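You operate a simulated robot arm through the tools that you are given. There is no shell and no other tool. Be economical: measure what you need, move in short steps, check, and stop when the job is done.

Carry out the task below with a simulated robot arm. There is one attempt and no reset: what you move stays moved.

TASK
Strain the silver jug's juice through the white strainer into the clear jug, then rest it on the empty jug.
Fine: all of it; silver jug back on the bench, nothing spilt. Set down upright: jug.

It is judged by the outcome, as a careful person would: the job done as asked, and still so three seconds after it is handed in. It fails if anything else is knocked over, pushed out of place, dropped, spilled or broken.

THE ROBOT
A 6-joint arm with a fingered hand, fixed in place. Base frame: the origin is at the foot of the arm, x ahead of it, y to its left, z up. Lengths are in cm, angles in degrees, forces in N, time in s.
With the tool pointing down near the work surface it reaches from about 22 to 78 cm from the base axis. Its first joint turns from -115.0 to 115.0 degrees. Payload 4 kg.
Tool frame: the origin (TCP) lies between the finger pads and is the grasp point; the fingertips stand 2.6 cm ahead of it; z points along the fingers, y is the line along which they close. The gripper opens to 16.4 cm. The gripper's body begins 7.3 cm behind the TCP. The gripper is a hand of 5 fingers: y runs from the thumb to the fingers, the wrist lies at [0, 0, -23.9] in the tool frame, and closing takes about 1.5 s.
Orientation is told as [roll, pitch, yaw] about the base's x, y, z axes, in that order, counted from this pose: with the fingers straight down and closing along the base's y, the tool's x points along the base's -x, its y along +y and its z along -z.

THE INTERFACE
- The arm moves only by the tool step_arm. Its argument "series" is a list of rows, each a list of 6 numbers: the shift along the base's x, y, z in cm, then the turn, a rotation vector about the base's x, y, z in degrees. In form: [[x, y, z, rx, ry, rz], ...]. A call has 1 to 10 rows; each row shifts and turns the commanded pose from where the row before left it. "fingers" is the opening, from 0 (shut) to 1 (fully open), set as the call begins (left out, the last holds). Rows are played at 5 a second. More than 5 cm and 8.6 degrees between two rows, or a gripper value outside its range, and nothing of the call is played. A pose out of reach is approached as far as the arm can. The call stops where the force on the tool passes 40 N (or 10 N more than at its start, if that is more) or the arm is blocked; 0.2 s more then pass. The fingers move at their own pace (about 4.5 cm/s each) and stop on an object; they squeeze with about 21 N. The grip force told is the motor's: it shows also when the fingers shut on nothing. Time passes only in rows, and 0.2 s behind the last, so rows that do not move let the fingers close. It gives the time, the measured TCP pose, the force on the tool (base axes), the opening and the grip force at its end, in the units of the frame above (readings bear some noise), with the torque about the TCP (base axes, N m) and any sound that the robot's microphone picked up.
- Cameras (640 x 400 px; columns grow to the right, rows downward): "scene" is fixed at [40.06, 64.98, 154.99]; the picture's right is [-0.79, 0.61, 0.00], its down [0.52, 0.67, -0.54] and it looks along [-0.33, -0.42, -0.84] (base axes); focal length 218 px, centre (320, 200). "wrist" rides on the gripper at [5, -7, -9.3] in the tool frame; the picture's right is [0.81, 0.59, 0.00], its down [-0.43, 0.60, -0.68] and it looks along [-0.40, 0.55, 0.74] (tool axes); focal length 270 px, centre (320, 200). There is no depth. A picture from a camera that has moved, and an enlarged one, comes with that camera's place and axes in the base frame and with its lens.
- get_image(camera): a new picture of that camera. The clock stands still meanwhile.
- slide_trunk(by): slides the trunk up (or, below 0, down) by that many cm; the arm rides with it, the base frame stays. It gives what a move gives, with no picture.
- move_fingers(finger1, finger2, finger3, finger4, thumb_bend): sets how far each is bent, from 0 (flat) to 1 (curled in); at 0.3 the hand is open as for a grip, at 0.7 the pads meet at the TCP. One left out holds its place. A second passes; each finger stops where it meets its share of the squeeze, and holds until it gets a number again. A gripper value or a shape takes the hand back. It gives what a move gives, with no picture; readings hold the bend of each and the force on the fingers (four entries, about 0 where the hand has none), thumb and palm.
- preshape(shape): the hand has 5 fingers and takes this shape, open, in about a second: jaw (thumb against the fingers, like two jaws); tri (thumb and two fingers); tip (a fingertip pinch); poke (one finger out to press); point (the index stretched); flat (the hand flat); cup (the hand cupped); fist (a fist). The gripper value then closes the fingers along that shape, each until it touches; the sizes above hold for jaw. It gives what a move gives, with no picture.
- zoom(camera, box): a new picture of the part [left, top, right, bottom] of that camera's present view, enlarged. The clock stands still meanwhile.
- finish_job(): hands the job in; it is judged then, once.

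Work in short steps. Places have to be worked out from the pictures, the camera data and where the tool is seen: move nearer, look again, correct. Check each grasp and each placing, and mend what went wrong. You have 120 turns and 68 pictures in all, those below and enlarged ones among them. Open the gripper and draw the arm clear of the work before you hand the job in, unless the task says otherwise; then end with one line.

The tools are called after "Call:" as a command line: name --pt "numbers of a row" for each row, then --argument value for the rest, lists and objects as JSON in quotes. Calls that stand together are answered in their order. step_arm: Moves the arm, as the interface text tells. Its arguments: {"type":"object","properties":{"series":{"type":"array"},"fingers":{"type":"number"}},"required":["series"]} The other tools are called the same way: slide_trunk (by) slides the trunk up or down; preshape (shape) gives the hand a shape; move_fingers (finger1, finger2, finger3, finger4, thumb_bend) moves the fingers one by one; get_image (camera) takes a picture; zoom (camera, box) takes an enlarged picture of a part of a camera's view; finish_job () hands the job in.

At the start:

```text
time_s: 0.0
tcp_pos: [25.29, 45.32, 132.24]
tool_rot: [0.0, -0.1, 0.0]
ft_force: [0.3, -0.2, 0.1]
torque: [0.0, 0.03, 0.0]
finger_gap: 16.37
grip_force: 0.0
shape: jaw
bend: [0.3, 0.3, 0.3, 0.3, 0.3]
finger forces: [0.1, 0.0, 0.0, 0.0, 0.1, 0.0]
trunk travel left (down, up): [-87.5, 11.5]
```

scene: 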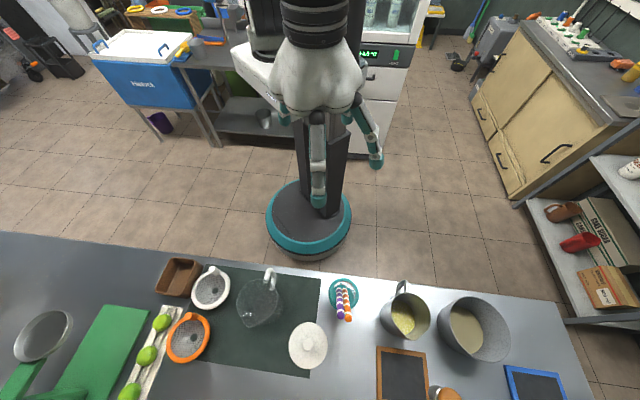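
wrist: 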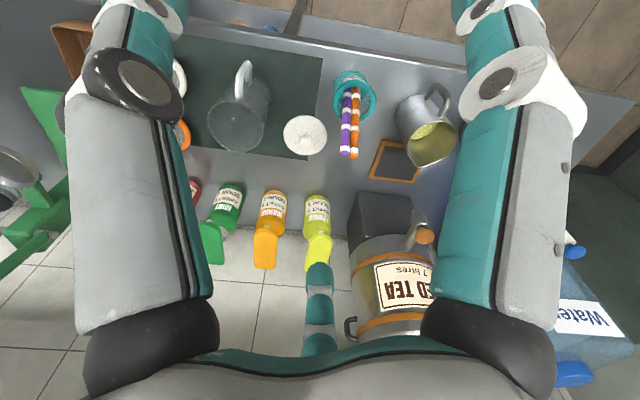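

I'll look at the bench more closely in the scene camera before moving.

Call:
zoom --camera "scene" --box '[140, 240, 340, 400]'

Call:
zoom --camera "scene" --box '[300, 250, 540, 400]'

```text
2.50 times, centred on (240, 320) of scene
camera zoom: at [40.06, 64.98, 154.99], right [-0.79, 0.61, 0.0], down [0.52, 0.67, -0.54], along [-0.33, -0.42, -0.84], focal length 546 px, centre (520, -100)
```

zoom: 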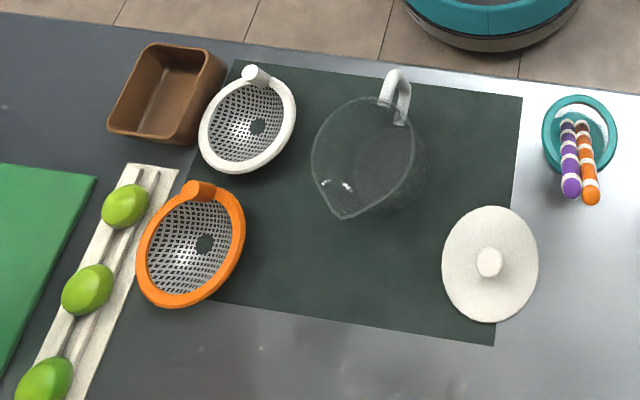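

```text
2.67 times, centred on (420, 325) of scene
camera zoom: at [40.06, 64.98, 154.99], right [-0.79, 0.61, 0.0], down [0.52, 0.67, -0.54], along [-0.33, -0.42, -0.84], focal length 582 px, centre (53, -133)
```

zoom: 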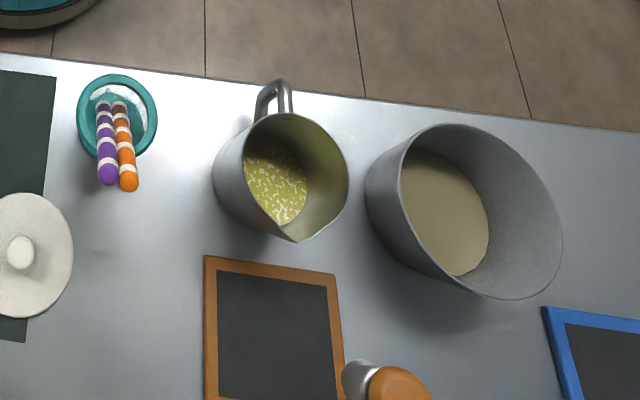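

The bench is at roughly z 79, with the white strainer near (59,34), the clear jug near (47,50) and the silver jug near (19,76). I'll lower the trunk 20 cm and move back and to the side so the wrist camera sees the strainer and clear jug.

Call:
slide_trunk --by -20

Call:
step_arm --pt "2.2 -3.2 0 0 0 0" --pt "2.2 -3.2 0 0 0 0" --pt "2.2 -3.2 0 0 0 0" --pt "2.2 -3.2 0 0 0 0" --pt "2.2 -3.2 0 0 0 0" --pt "2.2 -3.2 0 0 0 0" --pt "2.2 -3.2 0 0 0 0"

Call:
get_image --camera "wrist"

```text
time_s: 2.2
tcp_pos: [25.26, 45.11, 112.25]
tool_rot: [0.0, -0.1, 0.0]
ft_force: [-0.5, 0.0, -0.3]
torque: [-0.04, -0.03, 0.02]
finger_gap: 16.38
grip_force: 0.0
shape: jaw
bend: [0.3, 0.3, 0.3, 0.3, 0.3]
finger forces: [0.0, 0.0, 0.1, 0.0, 0.0, 0.0]
trunk travel left (down, up): [-67.5, 31.5]
```

```text
time_s: 3.8
tcp_pos: [40.83, 22.65, 112.31]
tool_rot: [0.1, 0.1, 0.0]
ft_force: [0.5, -0.1, -0.2]
torque: [0.02, 0.01, 0.0]
finger_gap: 16.4
grip_force: 0.1
shape: jaw
bend: [0.3, 0.3, 0.3, 0.3, 0.3]
finger forces: [0.1, 0.0, 0.0, 0.0, 0.0, 0.1]
trunk travel left (down, up): [-67.5, 31.5]
```

```text
63 pictures are left
camera wrist: at [35.92, 15.76, 121.65], right [-0.81, 0.59, 0.0], down [0.43, 0.6, 0.68], along [0.4, 0.55, -0.74], focal length 270 px, centre (320, 200)
```

wrist: 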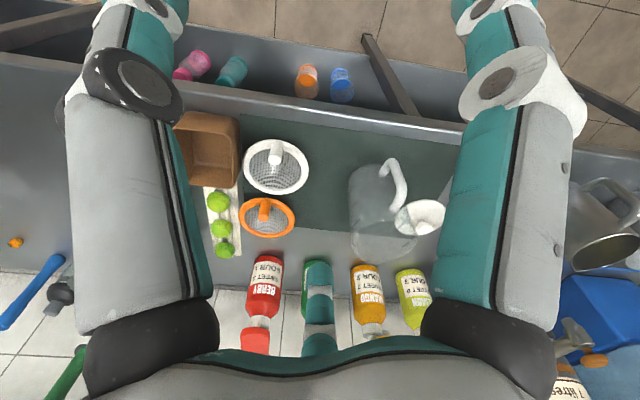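

Strainer and clear jug are both in view (the image is upside down: world up points down-picture). I'll zoom for detail.

Call:
zoom --camera "wrist" --box '[190, 110, 450, 270]'

```text
2.46 times, centred on (320, 190) of wrist
camera zoom: at [35.92, 15.76, 121.65], right [-0.81, 0.59, 0.0], down [0.43, 0.6, 0.68], along [0.4, 0.55, -0.74], focal length 665 px, centre (320, 225)
```

zoom: 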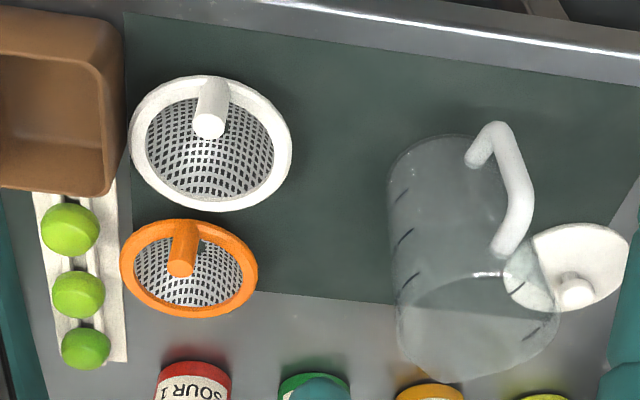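

Triangulation puts the strainer peg top at about (55.1, 30.7, 87.3), with its rim at z≈83, centre (58.5,33.7). The clear jug rim is at z≈94, centre (47.7, 49.4). I'll go above the peg with yaw -48 and the hand partly closed.

Call:
step_arm --pt "2.38 1.34 -2 0 0 -8" --pt "2.38 1.34 -2 0 0 -8" --pt "2.38 1.34 -2 0 0 -8" --pt "2.38 1.34 -2 0 0 -8" --pt "2.38 1.34 -2 0 0 -8" --pt "2.38 1.34 -2 0 0 -8" --pt "0 0 0 0 0 0" --fingers 0.45

Call:
get_image --camera "wrist"

Call:
zoom --camera "scene" --box '[140, 220, 340, 345]'

```text
time_s: 5.4
tcp_pos: [55.07, 30.86, 100.2]
tool_rot: [-0.1, -0.1, -48.2]
ft_force: [0.3, -0.5, -0.7]
torque: [0.01, 0.05, 0.03]
finger_gap: 7.4
grip_force: 0.1
shape: jaw
bend: [0.39, 0.39, 0.39, 0.39, 0.7]
finger forces: [0.0, 0.0, 0.1, 0.1, 0.0, 0.0]
trunk travel left (down, up): [-67.5, 31.5]
```

```text
61 pictures are left
camera wrist: at [46.54, 30.01, 109.54], right [-0.1, 0.99, 0.0], down [0.73, 0.08, 0.68], along [0.67, 0.07, -0.74], focal length 270 px, centre (320, 200)
```

wrist: 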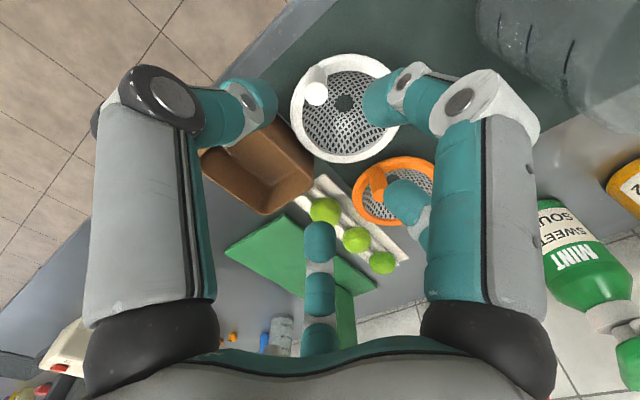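

```text
3.20 times, centred on (240, 282) of scene
camera zoom: at [40.06, 64.98, 154.99], right [-0.79, 0.61, 0.0], down [0.52, 0.67, -0.54], along [-0.33, -0.42, -0.84], focal length 699 px, centre (576, -64)
```

zoom: 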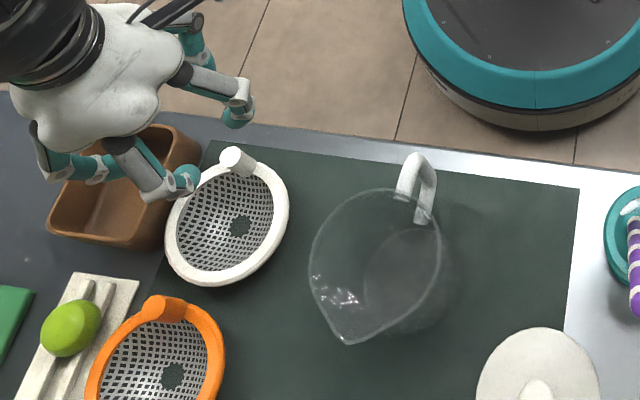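

The peg lines up midway between thumb and fingers. I'll descend so the fingertips end just above the rim.

Call:
step_arm --pt "0 -0.1 -3.5 0 0 0" --pt "0 -0.1 -3.5 0 0 0" --pt "0 0 -3 0 0 0" --pt "0 0 -1.5 0 0 0" --pt "0 0 -1 0 0 0" --pt "0 0 -0.8 0 0 0" --pt "0 0 0 0 0 0"

Call:
get_image --camera "wrist"

Call:
zoom --camera "scene" --box '[140, 220, 340, 345]'

```text
time_s: 7.0
tcp_pos: [55.01, 30.59, 86.91]
tool_rot: [0.0, 0.0, -47.9]
ft_force: [-0.4, -0.3, -0.4]
torque: [0.02, 0.01, -0.01]
finger_gap: 7.4
grip_force: 0.1
shape: jaw
bend: [0.39, 0.39, 0.39, 0.39, 0.7]
finger forces: [0.0, 0.0, 0.0, 0.0, 0.0, 0.0]
trunk travel left (down, up): [-67.5, 31.5]
```

```text
59 pictures are left
camera wrist: at [46.52, 29.83, 96.36], right [-0.1, 0.99, 0.0], down [0.73, 0.08, 0.68], along [0.67, 0.07, -0.74], focal length 270 px, centre (320, 200)
```

wrist: 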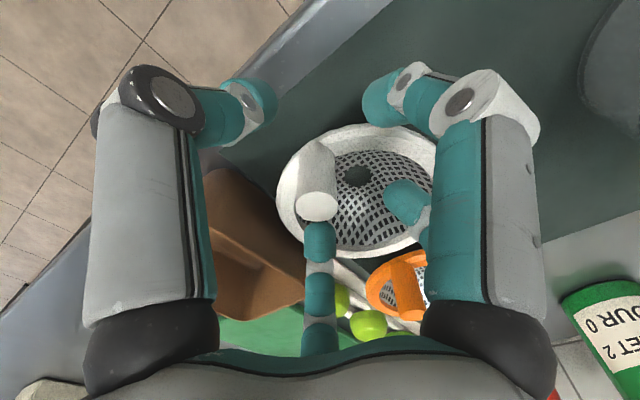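

```text
3.20 times, centred on (240, 282) of scene
camera zoom: at [40.06, 64.98, 154.99], right [-0.79, 0.61, 0.0], down [0.52, 0.67, -0.54], along [-0.33, -0.42, -0.84], focal length 699 px, centre (576, -64)
```

zoom: 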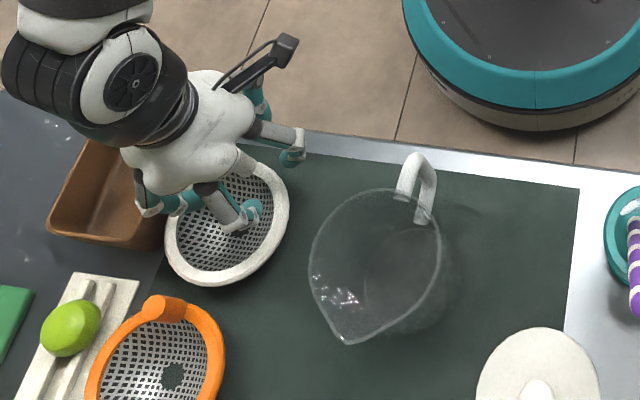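

The peg top sits at the TCP, which is where I want it. Closing on it now.

Call:
step_arm --pt "0 0 -0.5 0 0 0" --pt "0 0 0 0 0 0" --pt "0 0 0 0 0 0" --pt "0 0 0 0 0 0" --pt "0 0 0 0 0 0" --pt "0 0 0 0 0 0" --pt "0 0 0 0 0 0" --fingers 0

Call:
get_image --camera "wrist"

```text
time_s: 8.6
tcp_pos: [54.99, 30.63, 86.49]
tool_rot: [0.0, 0.0, -48.0]
ft_force: [0.0, 0.3, -0.2]
torque: [-0.03, 0.03, 0.0]
finger_gap: 1.51
grip_force: 21.3
shape: jaw
bend: [0.75, 0.75, 0.75, 0.75, 0.7]
finger forces: [18.4, 18.4, 18.5, 18.6, 18.7, 0.0]
trunk travel left (down, up): [-67.5, 31.5]
```

```text
57 pictures are left
camera wrist: at [46.5, 29.83, 95.87], right [-0.1, 0.99, 0.0], down [0.73, 0.08, 0.68], along [0.67, 0.07, -0.74], focal length 270 px, centre (320, 200)
```

wrist: 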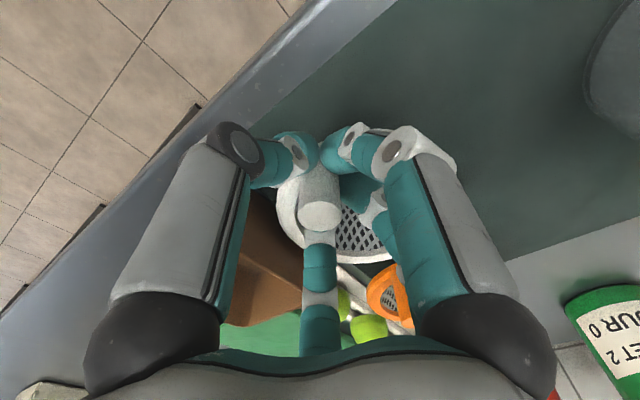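

The gap stopped at 1.5 cm with force on every finger, so the peg is gripped. I'll lift a little to check.

Call:
step_arm --pt "0 0 1 0 0 0" --pt "0 0 1.5 0 0 0" --pt "0 0 2.5 0 0 0" --pt "0 0 0 0 0 0"

Call:
zoom --camera "scene" --box '[140, 220, 340, 345]'

Call:
get_image --camera "wrist"

```text
time_s: 9.6
tcp_pos: [54.97, 30.49, 91.55]
tool_rot: [0.0, 0.0, -47.9]
ft_force: [0.1, -0.6, -1.5]
torque: [-0.05, 0.05, 0.02]
finger_gap: 1.54
grip_force: 21.0
shape: jaw
bend: [0.75, 0.75, 0.75, 0.75, 0.7]
finger forces: [18.5, 18.3, 18.5, 18.7, 18.9, 0.1]
trunk travel left (down, up): [-67.5, 31.5]
```

```text
3.20 times, centred on (240, 282) of scene
camera zoom: at [40.06, 64.98, 154.99], right [-0.79, 0.61, 0.0], down [0.52, 0.67, -0.54], along [-0.33, -0.42, -0.84], focal length 699 px, centre (576, -64)
```

zoom: 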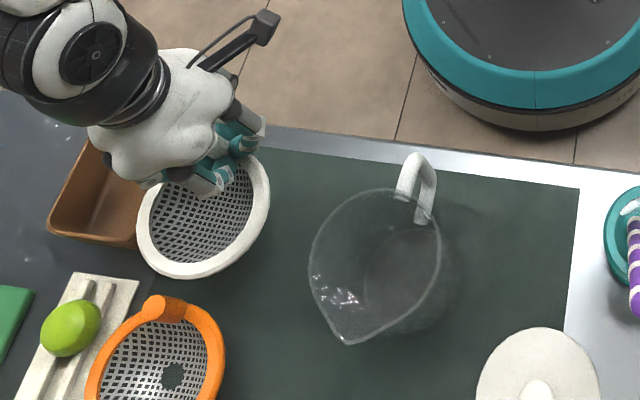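

```text
55 pictures are left
camera wrist: at [46.48, 29.72, 100.9], right [-0.1, 0.99, 0.0], down [0.73, 0.08, 0.68], along [0.67, 0.07, -0.74], focal length 270 px, centre (320, 200)
```

wrist: 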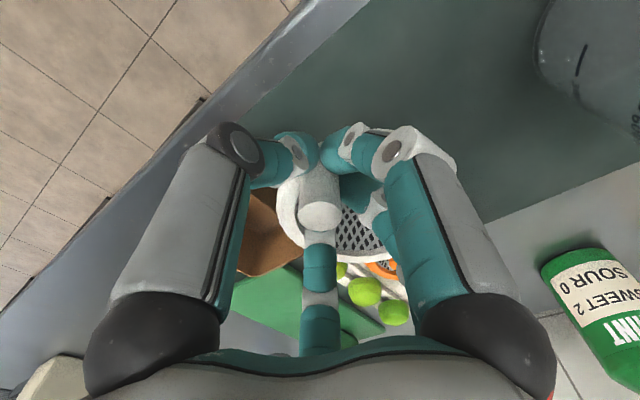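

The strainer is held level. I'll lift it well above the jug rim and turn it +96°, so the peg ends up to the side, then move it over the clear jug.

Call:
step_arm --pt "0 0 3.5 0 0 8" --pt "0 0 3.5 0 0 8" --pt "0 0 3.5 0 0 8" --pt "0 0 3 0 0 8" --pt "-0.6 2.2 0 0 0 8" --pt "-0.6 2.2 0 0 0 8" --pt "-0.6 2.2 0 0 0 8" --pt "-0.6 2.2 0 0 0 8"

Call:
step_arm --pt "-0.6 2.2 0 0 0 8" --pt "-0.6 2.2 0 0 0 8" --pt "-0.1 1.2 0 0 0 8" --pt "-0.1 1.2 0 0 0 8" --pt "0 0 0 0 0 0"

Call:
zoom --camera "scene" --box '[140, 220, 340, 345]'

Call:
get_image --camera "wrist"

```text
time_s: 11.4
tcp_pos: [52.61, 39.55, 105.15]
tool_rot: [0.0, 0.0, 16.1]
ft_force: [0.9, 0.1, -0.8]
torque: [-0.06, 0.01, -0.01]
finger_gap: 1.51
grip_force: 20.9
shape: jaw
bend: [0.75, 0.75, 0.75, 0.75, 0.7]
finger forces: [18.4, 18.4, 18.6, 18.6, 18.8, 0.1]
trunk travel left (down, up): [-67.5, 31.5]
```

```text
time_s: 12.6
tcp_pos: [51.23, 46.4, 105.0]
tool_rot: [0.0, 0.0, 48.0]
ft_force: [-1.3, 0.1, -0.7]
torque: [-0.01, -0.03, 0.0]
finger_gap: 1.51
grip_force: 21.2
shape: jaw
bend: [0.75, 0.75, 0.75, 0.75, 0.7]
finger forces: [18.4, 18.4, 18.7, 18.7, 18.7, 0.0]
trunk travel left (down, up): [-67.5, 31.5]
```

```text
3.20 times, centred on (240, 282) of scene
camera zoom: at [40.06, 64.98, 154.99], right [-0.79, 0.61, 0.0], down [0.52, 0.67, -0.54], along [-0.33, -0.42, -0.84], focal length 699 px, centre (576, -64)
```

zoom: 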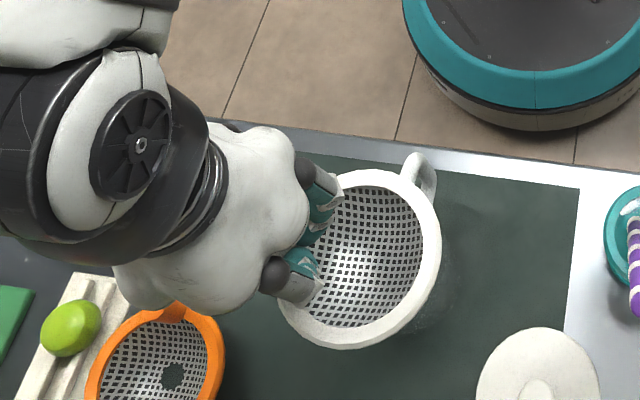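

```text
53 pictures are left
camera wrist: at [53.06, 38.05, 114.36], right [-0.98, -0.21, 0.0], down [-0.15, 0.72, 0.68], along [-0.14, 0.66, -0.74], focal length 270 px, centre (320, 200)
```

wrist: 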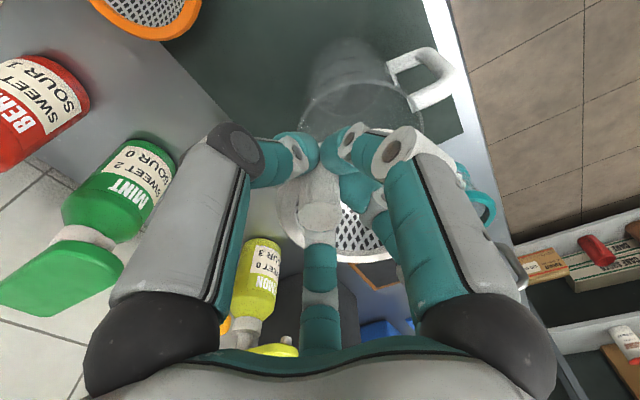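

By my estimate the strainer sits about 0.8 cm too far in +y relative to the jug rim. I'll correct that, lower it so the bowl just enters, and look again.

Call:
step_arm --pt "0 -0.4 -1.5 0 0 0" --pt "0 -0.4 -1.5 0 0 0" --pt "0 0 -1 0 0 0" --pt "0 0 0 0 0 0"

Call:
zoom --camera "scene" --box '[200, 250, 300, 340]'

Call:
zoom --camera "wrist" --box '[240, 50, 500, 290]'

```text
time_s: 13.6
tcp_pos: [51.11, 45.47, 100.98]
tool_rot: [0.0, 0.0, 48.1]
ft_force: [0.7, -0.1, -1.0]
torque: [-0.02, -0.04, -0.04]
finger_gap: 1.53
grip_force: 21.1
shape: jaw
bend: [0.75, 0.75, 0.75, 0.75, 0.7]
finger forces: [18.1, 18.4, 18.7, 18.6, 18.6, 0.0]
trunk travel left (down, up): [-67.5, 31.5]
```

```text
4.44 times, centred on (250, 295) of scene
camera zoom: at [40.06, 64.98, 154.99], right [-0.79, 0.61, 0.0], down [0.52, 0.67, -0.54], along [-0.33, -0.42, -0.84], focal length 971 px, centre (631, -222)
```

zoom: 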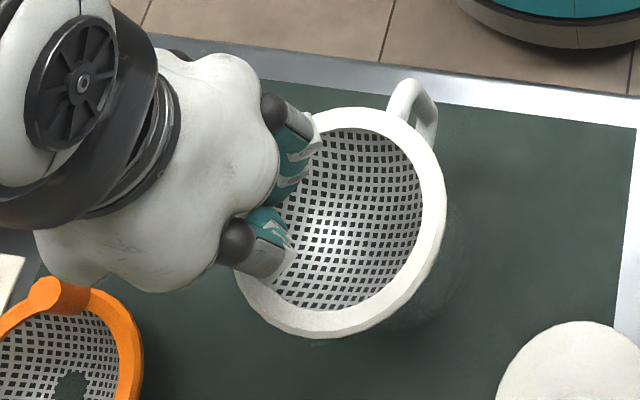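

```text
1.67 times, centred on (370, 170) of wrist
camera zoom: at [53.08, 37.09, 110.32], right [-0.98, -0.21, 0.0], down [-0.15, 0.72, 0.68], along [-0.14, 0.66, -0.74], focal length 450 px, centre (237, 250)
```

zoom: 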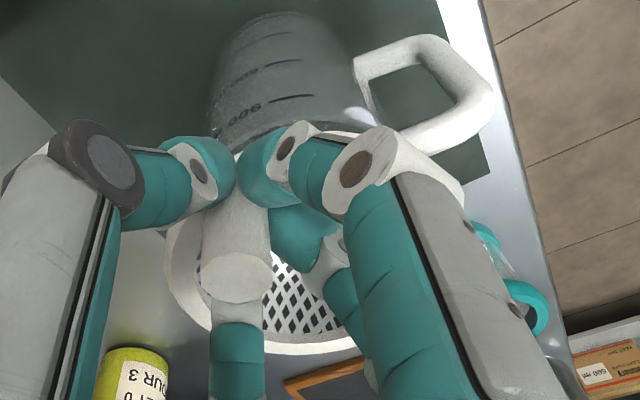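

It's about 0.4 cm off still. I'll correct that and descend to near contact.

Call:
step_arm --pt "0 -0.4 -0.8 0 0 0" --pt "0 0 -0.8 0 0 0" --pt "0 0 -0.8 0 0 0" --pt "0 0 -0.4 0 0 0" --pt "0 0 0 0 0 0"

Call:
zoom --camera "scene" --box '[200, 250, 300, 340]'

```text
time_s: 14.9
tcp_pos: [51.62, 45.03, 98.57]
tool_rot: [-0.1, -0.6, 47.9]
ft_force: [1.3, -0.3, 7.7]
torque: [0.04, -0.07, 0.01]
finger_gap: 1.56
grip_force: 21.0
shape: jaw
bend: [0.75, 0.76, 0.76, 0.75, 0.7]
finger forces: [21.9, 21.1, 21.4, 22.7, 21.9, 0.1]
trunk travel left (down, up): [-67.5, 31.5]
stopped in row 5: the force on the tool passed its limit at 41 N (the readings are from after the stop); the commanded pose is now the measured one
```

```text
4.44 times, centred on (250, 295) of scene
camera zoom: at [40.06, 64.98, 154.99], right [-0.79, 0.61, 0.0], down [0.52, 0.67, -0.54], along [-0.33, -0.42, -0.84], focal length 971 px, centre (631, -222)
```

zoom: 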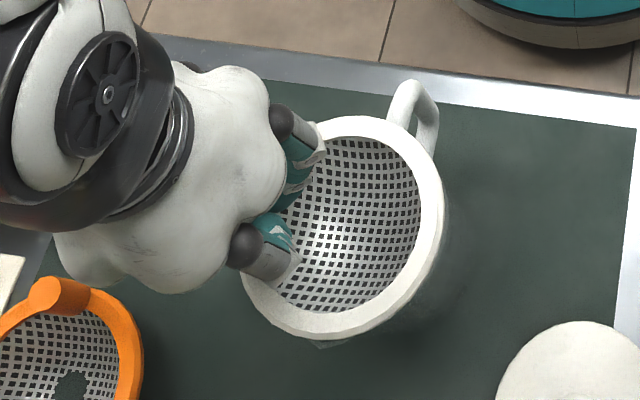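

Contact came at TCP z≈98.6 and pushed the strainer slightly +x. I'll raise it a bit, recentre, and lower gently.

Call:
step_arm --pt "-0.2 0.1 0.6 0 0 0" --pt "-0.2 0.1 0 0 0 0" --pt "0 0 -0.3 0 0 0" --pt "0 0 -0.2 0 0 0" --pt "0 0 -0.2 0 0 0" --pt "0 0 0 0 0 0"

```text
time_s: 16.3
tcp_pos: [50.93, 45.28, 98.84]
tool_rot: [0.0, -0.8, 48.0]
ft_force: [2.2, -1.5, 30.4]
torque: [0.03, -0.07, 0.0]
finger_gap: 1.61
grip_force: 20.4
shape: jaw
bend: [0.75, 0.76, 0.76, 0.75, 0.7]
finger forces: [22.8, 22.6, 23.1, 23.8, 23.6, 0.0]
trunk travel left (down, up): [-67.5, 31.5]
```

There's 30 N at z 98.84, so it is resting on something rigid. I'll ease up slightly and inspect the seating.

Call:
step_arm --pt "0 0 0.25 0 0 0" --pt "0 0 0 0 0 0"

Call:
zoom --camera "wrist" --box '[240, 30, 500, 270]'

Call:
zoom --camera "scene" --box '[200, 250, 300, 340]'

```text
time_s: 16.9
tcp_pos: [50.89, 45.44, 98.74]
tool_rot: [0.0, -0.6, 48.0]
ft_force: [3.7, -0.2, 26.2]
torque: [0.07, -0.14, -0.03]
finger_gap: 1.59
grip_force: 20.9
shape: jaw
bend: [0.75, 0.76, 0.76, 0.75, 0.7]
finger forces: [22.1, 21.9, 23.1, 24.4, 23.6, 0.0]
trunk travel left (down, up): [-67.5, 31.5]
```

```text
1.67 times, centred on (370, 150) of wrist
camera zoom: at [52.65, 36.93, 108.12], right [-0.98, -0.21, -0.01], down [-0.16, 0.71, 0.68], along [-0.14, 0.67, -0.73], focal length 450 px, centre (237, 283)
```

zoom: 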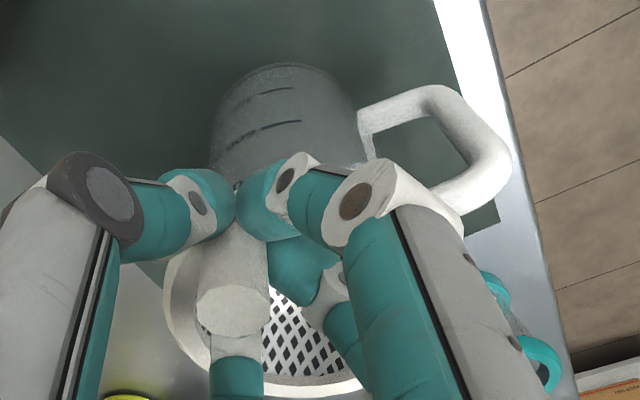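

```text
4.44 times, centred on (250, 295) of scene
camera zoom: at [40.06, 64.98, 154.99], right [-0.79, 0.61, 0.0], down [0.52, 0.67, -0.54], along [-0.33, -0.42, -0.84], focal length 971 px, centre (631, -222)
```

zoom: 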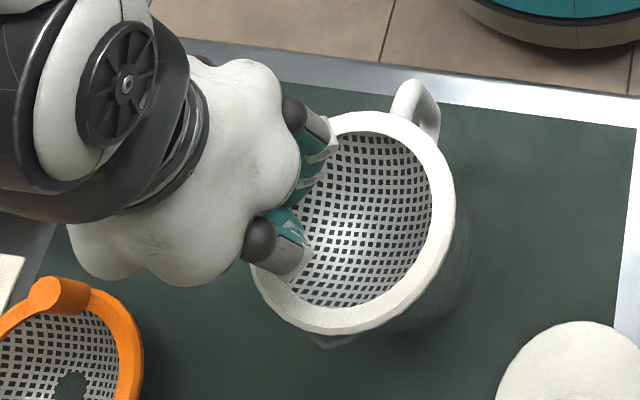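

The ring looks centred, and the height matches ring-on-rim (94.4). I'll relieve the remaining push before letting go.

Call:
step_arm --pt "0 0 0.2 0 0 0" --pt "0 0 0 0 0 0"

```text
time_s: 17.5
tcp_pos: [50.86, 45.24, 98.91]
tool_rot: [0.0, -0.4, 48.0]
ft_force: [1.8, 0.0, 16.5]
torque: [0.03, -0.06, 0.03]
finger_gap: 1.6
grip_force: 20.9
shape: jaw
bend: [0.75, 0.76, 0.76, 0.75, 0.7]
finger forces: [21.9, 21.6, 22.5, 23.3, 22.6, 0.0]
trunk travel left (down, up): [-67.5, 31.5]
```

The force is dropping as I raise; one more small lift should bring it near zero.

Call:
step_arm --pt "0 0 0.25 0 0 0" --pt "0 0 0 0 0 0"

```text
time_s: 18.1
tcp_pos: [50.88, 45.25, 98.94]
tool_rot: [-0.1, -0.2, 48.0]
ft_force: [0.2, 0.6, -1.1]
torque: [-0.03, -0.04, 0.02]
finger_gap: 1.55
grip_force: 21.1
shape: jaw
bend: [0.75, 0.76, 0.76, 0.75, 0.7]
finger forces: [21.2, 20.8, 20.7, 21.5, 20.1, 0.0]
trunk travel left (down, up): [-67.5, 31.5]
```

The load is now just the strainer's weight at the contact height. Releasing.

Call:
step_arm --pt "0 0 0 0 0 0" --pt "0 0 0 0 0 0" --pt "0 0 0 0 0 0" --pt "0 0 0 0 0 0" --pt "0 0 0 0 0 0" --fingers 0.45

Call:
step_arm --pt "0 0 1.5 0 0 0" --pt "0 0 3 0 0 0" --pt "0 0 4 0 0 0" --pt "0 0 4 0 0 0" --pt "0 0 4 0 0 0" --pt "0 0 0 0 0 0"

Call:
zoom --camera "scene" --box '[200, 250, 300, 340]'

Call:
get_image --camera "wrist"

```text
time_s: 19.3
tcp_pos: [50.88, 45.51, 98.99]
tool_rot: [-0.1, -0.3, 48.0]
ft_force: [1.0, 0.2, -0.3]
torque: [-0.01, 0.04, -0.04]
finger_gap: 7.32
grip_force: 0.0
shape: jaw
bend: [0.39, 0.39, 0.39, 0.39, 0.7]
finger forces: [0.1, 0.1, 0.1, 0.0, 0.0, 0.0]
trunk travel left (down, up): [-67.5, 31.5]
```

```text
time_s: 20.7
tcp_pos: [51.08, 45.18, 115.66]
tool_rot: [-0.1, -0.7, 48.0]
ft_force: [0.2, 0.2, 0.3]
torque: [0.0, 0.01, -0.04]
finger_gap: 7.33
grip_force: 0.0
shape: jaw
bend: [0.39, 0.39, 0.39, 0.39, 0.7]
finger forces: [0.1, 0.1, 0.1, 0.0, 0.0, 0.1]
trunk travel left (down, up): [-67.5, 31.5]
```

```text
4.44 times, centred on (250, 295) of scene
camera zoom: at [40.06, 64.98, 154.99], right [-0.79, 0.61, 0.0], down [0.52, 0.67, -0.54], along [-0.33, -0.42, -0.84], focal length 971 px, centre (631, -222)
```

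zoom: 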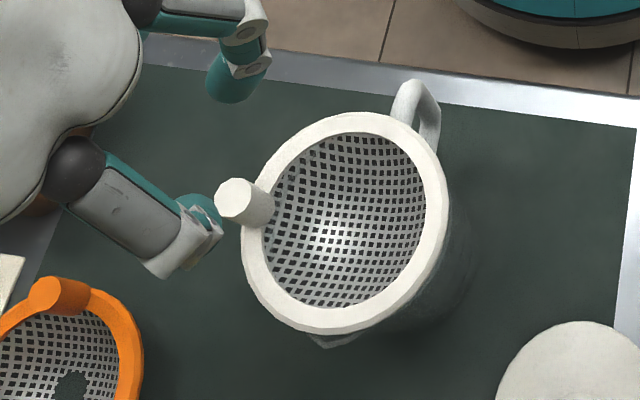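

```text
46 pictures are left
camera wrist: at [52.86, 36.89, 124.95], right [-0.98, -0.21, -0.01], down [-0.16, 0.71, 0.68], along [-0.14, 0.67, -0.73], focal length 270 px, centre (320, 200)
```

wrist: 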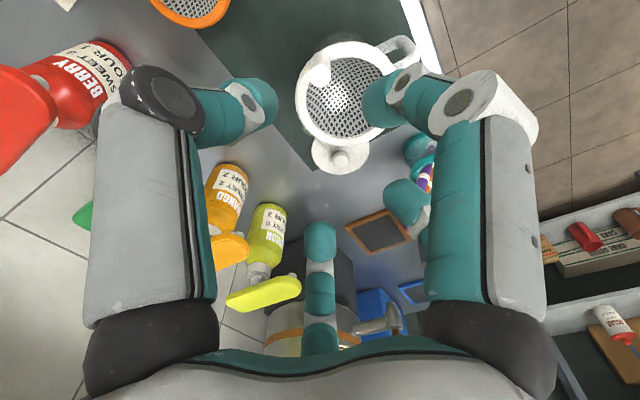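

The strainer rests centred on the clear jug with its peg to the side. Next I'll move over toward the silver jug and look at its handle.

Call:
step_arm --pt "-4.2 1.2 0 0 0 -3.5" --pt "-4.2 1.2 0 0 0 -3.5" --pt "-4.2 1.2 0 0 0 -3.5" --pt "-4.2 1.2 0 0 0 -3.5" --pt "-4.2 1.2 0 0 0 -3.5" --pt "-4.2 1.2 0 0 0 -3.5" --pt "-4.2 1.2 -1 0 0 -3.5" --pt "-4.2 1.2 -2 0 0 -3.5" --pt "-4.2 1.2 -3 0 0 -3.5" --pt "0 0 0 0 0 0" --fingers 1

Call:
get_image --camera "wrist"

```text
refused: row 9 steps farther than a row can; nothing moved
```

```text
45 pictures are left
camera wrist: at [52.86, 36.89, 124.95], right [-0.98, -0.21, -0.01], down [-0.16, 0.71, 0.68], along [-0.14, 0.67, -0.73], focal length 270 px, centre (320, 200)
```

wrist: 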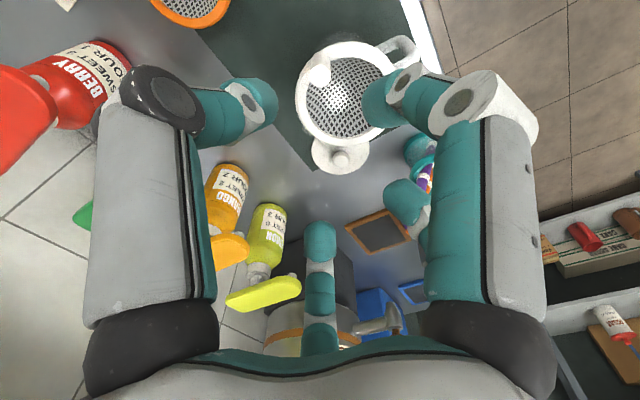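

The last row was too long and the call was refused, so I'll resend it with the downward part reduced.

Call:
step_arm --pt "-4.2 1.2 0 0 0 -3.5" --pt "-4.2 1.2 0 0 0 -3.5" --pt "-4.2 1.2 0 0 0 -3.5" --pt "-4.2 1.2 0 0 0 -3.5" --pt "-4.2 1.2 0 0 0 -3.5" --pt "-4.2 1.2 0 0 0 -3.5" --pt "-4.2 1.2 -1.5 0 0 -3.5" --pt "-4.2 1.2 -1.5 0 0 -3.5" --pt "-4.2 1.2 -1.5 0 0 -3.5" --pt "0 0 0 0 0 0" --fingers 1

Call:
get_image --camera "wrist"

```text
time_s: 22.9
tcp_pos: [13.34, 56.39, 111.07]
tool_rot: [-0.1, -0.4, 16.4]
ft_force: [0.1, -0.6, -0.3]
torque: [0.01, -0.01, 0.02]
finger_gap: 16.42
grip_force: 0.1
shape: jaw
bend: [0.3, 0.3, 0.3, 0.3, 0.3]
finger forces: [0.0, 0.0, 0.0, 0.0, 0.0, 0.1]
trunk travel left (down, up): [-67.5, 31.5]
```

```text
44 pictures are left
camera wrist: at [10.43, 48.33, 120.48], right [-0.94, 0.33, -0.01], down [0.24, 0.69, 0.68], along [0.23, 0.64, -0.73], focal length 270 px, centre (320, 200)
```

wrist: 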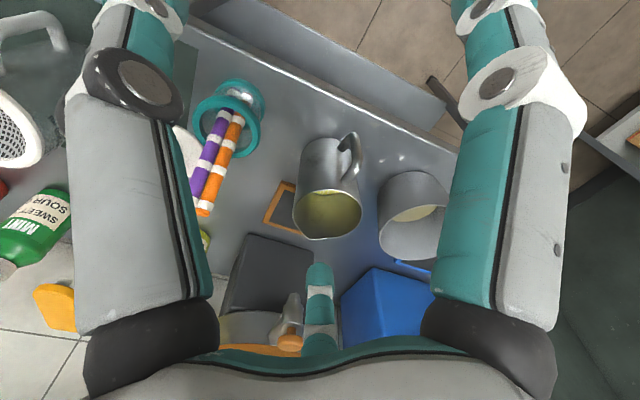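

Call:
zoom --camera "wrist" --box '[250, 110, 400, 250]'

```text
2.86 times, centred on (325, 180) of wrist
camera zoom: at [10.43, 48.33, 120.48], right [-0.94, 0.33, -0.01], down [0.24, 0.69, 0.68], along [0.23, 0.64, -0.73], focal length 772 px, centre (306, 257)
```

zoom: 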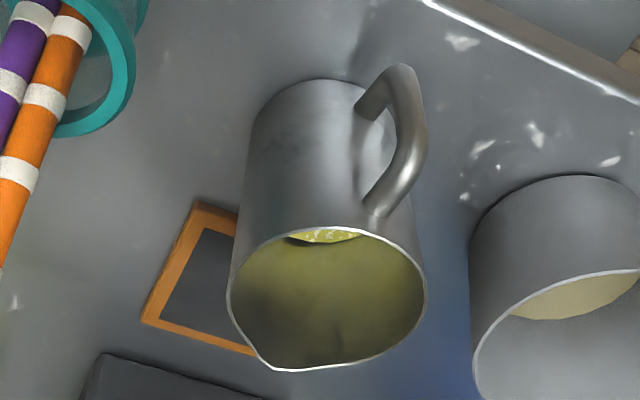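

I place the silver jug at centre (18.8,75.6), rim z≈93. The handle bar is near (13.7,69.7), spanning z≈84–91 and facing the robot, with the spout facing away. I'll orient the hand to point outward along azimuth 49°, slightly downward, starting with the yaw.

Call:
step_arm --pt "-1.9 1.0 0 0 0 8.2" --pt "-1.9 1.0 0 0 0 8.2" --pt "-1.9 1.0 0 0 0 8.2" --pt "-1.9 1.0 0 0 0 8.2" --fingers 0.7

Call:
step_arm --pt "0 0 0 6.3 -5.5 0" --pt "0 0 0 6.3 -5.5 0" --pt "0 0 0 6.3 -5.5 0" --pt "0 0 0 6.3 -5.5 0" --pt "0 0 0 6.3 -5.5 0" --pt "0 0 0 6.3 -5.5 0" --pt "0 0 0 6.3 -5.5 0" --pt "0 0 0 6.3 -5.5 0" --pt "0 0 0 6.3 -5.5 0" --pt "0 0 0 0 0 0"

Call:
get_image --camera "wrist"

Call:
get_image --camera "scene"

```text
time_s: 23.9
tcp_pos: [5.5, 60.27, 111.09]
tool_rot: [-0.1, -0.4, 49.5]
ft_force: [0.5, 0.1, -0.3]
torque: [0.0, 0.01, -0.02]
finger_gap: 11.51
grip_force: 0.0
shape: jaw
bend: [0.29, 0.29, 0.29, 0.29, 0.68]
finger forces: [0.0, 0.0, 0.0, 0.0, 0.1, 0.0]
trunk travel left (down, up): [-67.5, 31.5]
```

```text
time_s: 26.3
tcp_pos: [12.75, 59.85, 113.14]
tool_rot: [6.0, -76.7, 36.3]
ft_force: [-0.2, -0.3, -0.6]
torque: [0.05, 0.05, 0.0]
finger_gap: 11.5
grip_force: 0.1
shape: jaw
bend: [0.29, 0.29, 0.29, 0.29, 0.68]
finger forces: [0.0, 0.0, 0.1, 0.0, 0.0, 0.0]
trunk travel left (down, up): [-67.5, 31.5]
stopped in row 10: the arm was blocked; the commanded pose is now the measured one
```

```text
42 pictures are left
camera wrist: at [9.85, 48.01, 110.2], right [-0.54, 0.33, -0.77], down [-0.8, 0.06, 0.59], along [0.24, 0.94, 0.23], focal length 270 px, centre (320, 200)
```

wrist: 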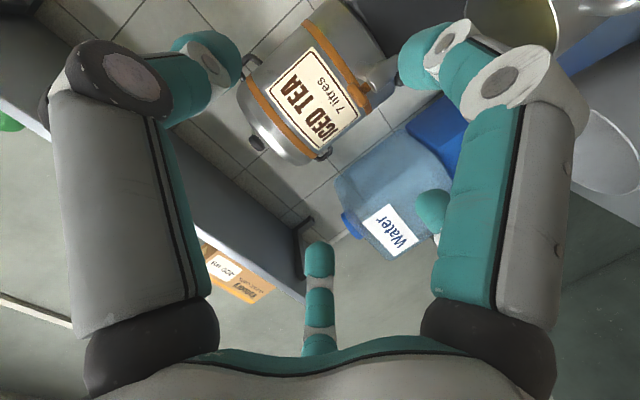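

```text
41 pictures are left
```

scene: 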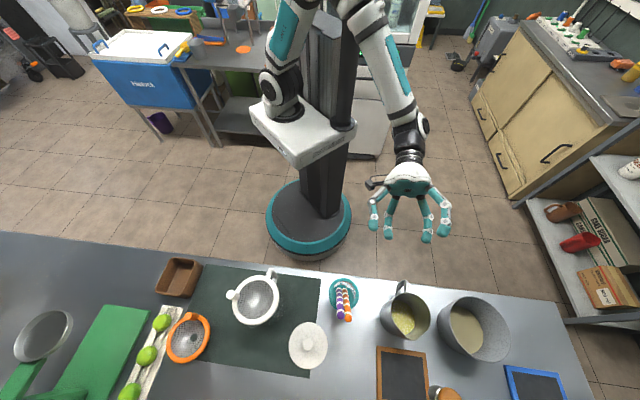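

The arm stopped near a joint limit, but the hand now points outward (azimuth ~42°, 13° down), close to what I need. I'll lower the trunk and try shifting to the pre-grasp point with this orientation.

Call:
slide_trunk --by -15

Call:
step_arm --pt "-1.5 0.5 0 0 0 0" --pt "-1.5 0.5 0 0 0 0" --pt "-1.5 0.5 0 0 0 0" --pt "-1.5 0.5 0 0 0 0"

```text
time_s: 28.1
tcp_pos: [12.79, 59.94, 98.19]
tool_rot: [6.2, -76.7, 36.2]
ft_force: [0.1, 0.4, 0.9]
torque: [0.0, -0.03, -0.04]
finger_gap: 11.52
grip_force: 0.0
shape: jaw
bend: [0.29, 0.29, 0.29, 0.29, 0.68]
finger forces: [0.0, 0.0, 0.1, 0.1, 0.1, 0.0]
trunk travel left (down, up): [-52.5, 46.5]
```

```text
time_s: 29.3
tcp_pos: [13.47, 61.64, 100.45]
tool_rot: [15.6, -77.1, 20.7]
ft_force: [-0.8, 0.3, 0.0]
torque: [-0.01, 0.04, -0.03]
finger_gap: 11.51
grip_force: 0.1
shape: jaw
bend: [0.29, 0.29, 0.29, 0.29, 0.68]
finger forces: [0.1, 0.0, 0.0, 0.0, 0.0, 0.0]
trunk travel left (down, up): [-52.5, 46.5]
stopped in row 4: the arm was blocked; the commanded pose is now the measured one
```

The arm can't shift -x here, probably a wrist limit because the shoulder is high above the hand. I'll raise the hand within the arm while lowering the trunk, so the forearm gets flatter.

Call:
step_arm --pt "0 -0.5 3 0 0 0" --pt "0 -0.5 3 0 0 0" --pt "0 -0.5 3 0 0 0" --pt "0 -0.5 3 0 0 0" --pt "0 -0.5 3 0 0 0"

Call:
slide_trunk --by -15

Call:
step_arm --pt "0 0 3 0 0 0" --pt "0 0 3 0 0 0" --pt "0 0 3 0 0 0" --pt "0 0 3 0 0 0" --pt "0 0 3 0 0 0"

Call:
slide_trunk --by -15

```text
time_s: 30.5
tcp_pos: [13.17, 58.91, 115.46]
tool_rot: [15.7, -77.1, 20.7]
ft_force: [-0.2, -0.7, 0.1]
torque: [-0.03, 0.0, -0.01]
finger_gap: 11.51
grip_force: 0.0
shape: jaw
bend: [0.29, 0.29, 0.29, 0.29, 0.68]
finger forces: [0.1, 0.0, 0.1, 0.0, 0.0, 0.1]
trunk travel left (down, up): [-52.5, 46.5]
```

```text
time_s: 32.2
tcp_pos: [13.25, 58.97, 100.38]
tool_rot: [15.7, -77.1, 20.7]
ft_force: [-0.1, 0.2, 0.3]
torque: [-0.01, -0.04, 0.01]
finger_gap: 11.53
grip_force: 0.1
shape: jaw
bend: [0.29, 0.29, 0.29, 0.29, 0.68]
finger forces: [0.0, 0.1, 0.0, 0.1, 0.0, 0.0]
trunk travel left (down, up): [-37.5, 61.5]
```

```text
time_s: 33.4
tcp_pos: [13.22, 58.78, 115.48]
tool_rot: [15.3, -77.0, 20.8]
ft_force: [0.1, 0.0, 0.3]
torque: [0.02, -0.01, -0.01]
finger_gap: 11.51
grip_force: 0.1
shape: jaw
bend: [0.29, 0.29, 0.29, 0.29, 0.68]
finger forces: [0.1, 0.0, 0.1, 0.0, 0.1, 0.1]
trunk travel left (down, up): [-37.5, 61.5]
```

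```text
time_s: 35.2
tcp_pos: [13.28, 58.87, 100.56]
tool_rot: [15.8, -77.1, 20.8]
ft_force: [-0.7, 0.2, -0.6]
torque: [0.0, -0.01, 0.0]
finger_gap: 11.5
grip_force: 0.0
shape: jaw
bend: [0.29, 0.29, 0.29, 0.29, 0.68]
finger forces: [0.0, 0.1, 0.1, 0.0, 0.0, 0.1]
trunk travel left (down, up): [-22.5, 76.5]
```

The trunk is lower now. Trying the shift to pre-grasp with +12° yaw.

Call:
step_arm --pt "-1.7 0.4 0 0 0 3" --pt "-1.7 0.4 0 0 0 3" --pt "-1.7 0.4 0 0 0 3" --pt "-1.7 0.4 0 0 0 3" --pt "0 0 0 0 0 0"

```text
time_s: 36.6
tcp_pos: [9.73, 60.65, 99.99]
tool_rot: [13.3, -77.0, 32.0]
ft_force: [1.0, -1.6, 0.5]
torque: [0.02, 0.03, 0.0]
finger_gap: 11.54
grip_force: 0.1
shape: jaw
bend: [0.29, 0.29, 0.29, 0.29, 0.68]
finger forces: [0.0, 0.0, 0.0, 0.0, 0.1, 0.1]
trunk travel left (down, up): [-22.5, 76.5]
stopped in row 5: the arm was blocked; the commanded pose is now the measured one
```

The hand is now at azimuth ~46°, about 9 cm behind the handle and 3 cm to its right. I'll drop toward handle height and look.

Call:
step_arm --pt "0.3 0.5 -2.5 0 0 0" --pt "0.3 0.5 -2.5 0 0 0" --pt "0.3 0.5 -2.5 0 0 0" --pt "0 0 -2 0 0 0" --pt "0 0 0 0 0 0"

Call:
get_image --camera "wrist"

Call:
zoom --camera "scene" --box '[340, 220, 480, 345]'

```text
time_s: 37.8
tcp_pos: [10.46, 62.25, 90.5]
tool_rot: [13.2, -77.0, 32.4]
ft_force: [0.4, 0.6, 0.7]
torque: [-0.02, 0.0, 0.01]
finger_gap: 11.53
grip_force: 0.1
shape: jaw
bend: [0.29, 0.29, 0.29, 0.29, 0.68]
finger forces: [0.0, 0.0, 0.0, 0.0, 0.0, 0.0]
trunk travel left (down, up): [-22.5, 76.5]
```

```text
40 pictures are left
camera wrist: at [8.15, 50.31, 87.27], right [-0.57, 0.32, -0.76], down [-0.8, 0.0, 0.6], along [0.19, 0.95, 0.25], focal length 270 px, centre (320, 200)
```

wrist: 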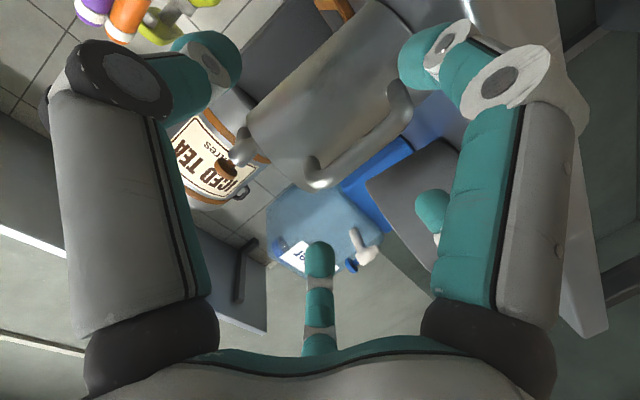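

```text
3.20 times, centred on (410, 282) of scene
camera zoom: at [40.06, 64.98, 154.99], right [-0.79, 0.61, 0.0], down [0.52, 0.67, -0.54], along [-0.33, -0.42, -0.84], focal length 699 px, centre (32, -64)
```

zoom: 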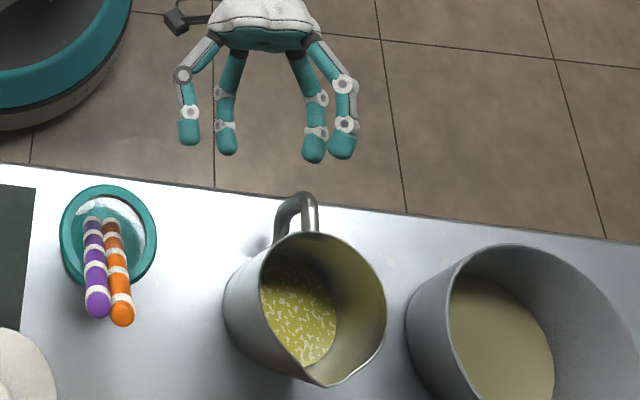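

Both views agree: the handle bar is at about (13.7, 69.4), mid z≈87.4. I'll move in so the bar lies between thumb and fingers.

Call:
step_arm --pt "0.2 1.3 -1 0 0 1" --pt "0.3 1.4 -1 0 0 1" --pt "0.7 1.3 -1 0 0 1" --pt "0.8 1.3 0 0 0 1" --pt "0.9 1.4 0 0 0 0" --pt "0 0 0 0 0 0"

Call:
get_image --camera "wrist"

Call:
zoom --camera "scene" --box '[340, 220, 480, 345]'

```text
time_s: 39.2
tcp_pos: [13.27, 68.86, 87.75]
tool_rot: [13.5, -77.0, 36.0]
ft_force: [1.0, -1.8, 4.6]
torque: [-0.07, -0.01, -0.05]
finger_gap: 11.42
grip_force: 0.0
shape: jaw
bend: [0.31, 0.29, 0.29, 0.29, 0.68]
finger forces: [3.8, 0.0, 0.0, 0.9, 0.0, 0.1]
trunk travel left (down, up): [-22.5, 76.5]
```

```text
38 pictures are left
camera wrist: at [11.87, 56.8, 84.38], right [-0.59, 0.28, -0.76], down [-0.8, -0.06, 0.6], along [0.12, 0.96, 0.26], focal length 270 px, centre (320, 200)
```

wrist: 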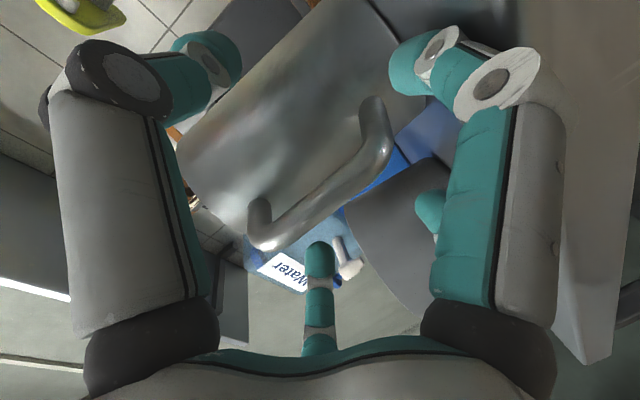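

```text
3.20 times, centred on (410, 282) of scene
camera zoom: at [40.06, 64.98, 154.99], right [-0.79, 0.61, 0.0], down [0.52, 0.67, -0.54], along [-0.33, -0.42, -0.84], focal length 699 px, centre (32, -64)
```

zoom: 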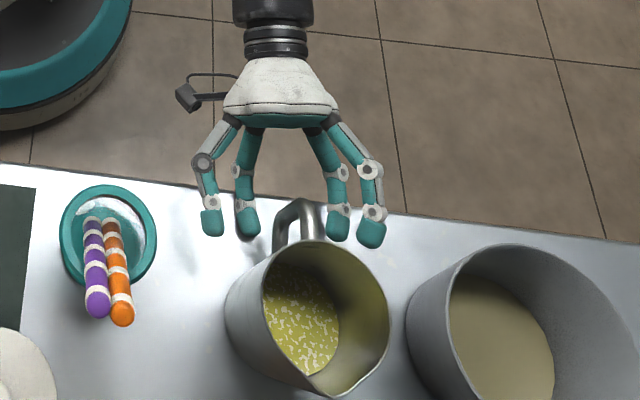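

Finger 1 reads about 4 N of contact, likely near the bench or the handle's lower end. I'll zoom in on the hand before closing.

Call:
zoom --camera "scene" --box '[375, 255, 435, 305]'

```text
8.00 times, centred on (405, 280) of scene
camera zoom: at [40.06, 64.98, 154.99], right [-0.79, 0.61, 0.0], down [0.52, 0.67, -0.54], along [-0.33, -0.42, -0.84], focal length 1747 px, centre (-360, -440)
```

zoom: 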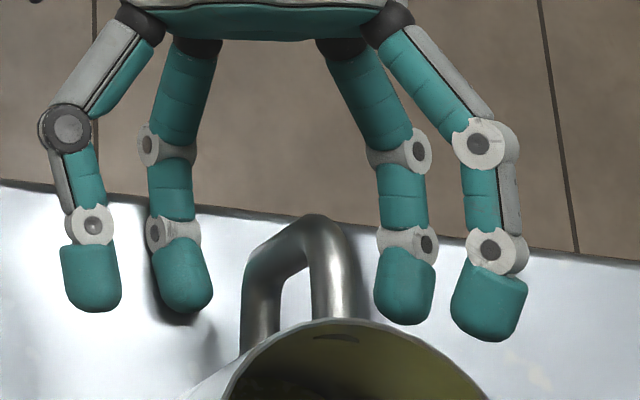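

Finger 1 is hanging low, almost at the bench, because the hand is radial. I'll back off slightly and roll the hand about −22° on its own axis so two fingers straddle each side of the handle bar.

Call:
step_arm --pt "-1 -1.2 0.8 0 0 0" --pt "-1 -1.2 0.2 0 0 0" --pt "0 0 0 -5 -5.2 1.6" --pt "0 0 0 -5 -5.2 1.6" --pt "0 0 0 -5 -5.2 1.6" --pt "0 0 0 0 0 0"

Call:
get_image --camera "wrist"

Call:
zoom --camera "scene" --box '[370, 235, 450, 305]'

```text
time_s: 40.6
tcp_pos: [11.34, 66.42, 88.46]
tool_rot: [-52.8, -66.4, 104.6]
ft_force: [-0.4, 0.2, 0.8]
torque: [-0.02, 0.01, -0.01]
finger_gap: 11.49
grip_force: 0.2
shape: jaw
bend: [0.3, 0.29, 0.29, 0.29, 0.68]
finger forces: [0.0, 0.0, 0.1, 0.0, 0.0, 0.0]
trunk travel left (down, up): [-22.5, 76.5]
```

```text
35 pictures are left
camera wrist: at [11.36, 53.89, 88.34], right [-0.37, 0.01, -0.93], down [-0.93, 0.0, 0.37], along [0.0, 1.0, 0.01], focal length 270 px, centre (320, 200)
```

wrist: 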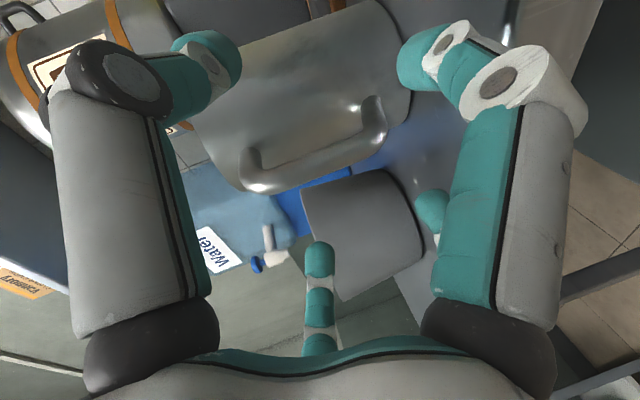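

```text
5.71 times, centred on (410, 270) of scene
camera zoom: at [40.06, 64.98, 154.99], right [-0.79, 0.61, 0.0], down [0.52, 0.67, -0.54], along [-0.33, -0.42, -0.84], focal length 1248 px, centre (-194, -200)
```

zoom: 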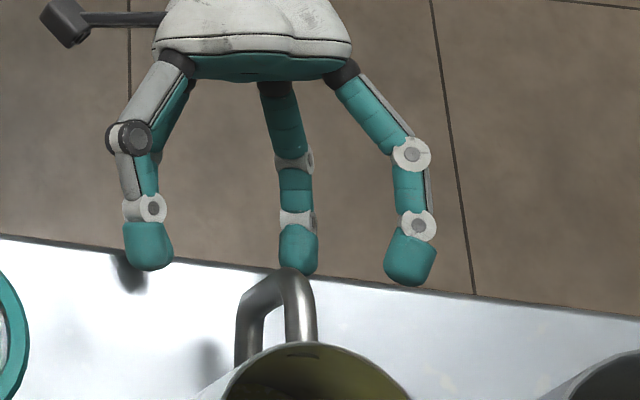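

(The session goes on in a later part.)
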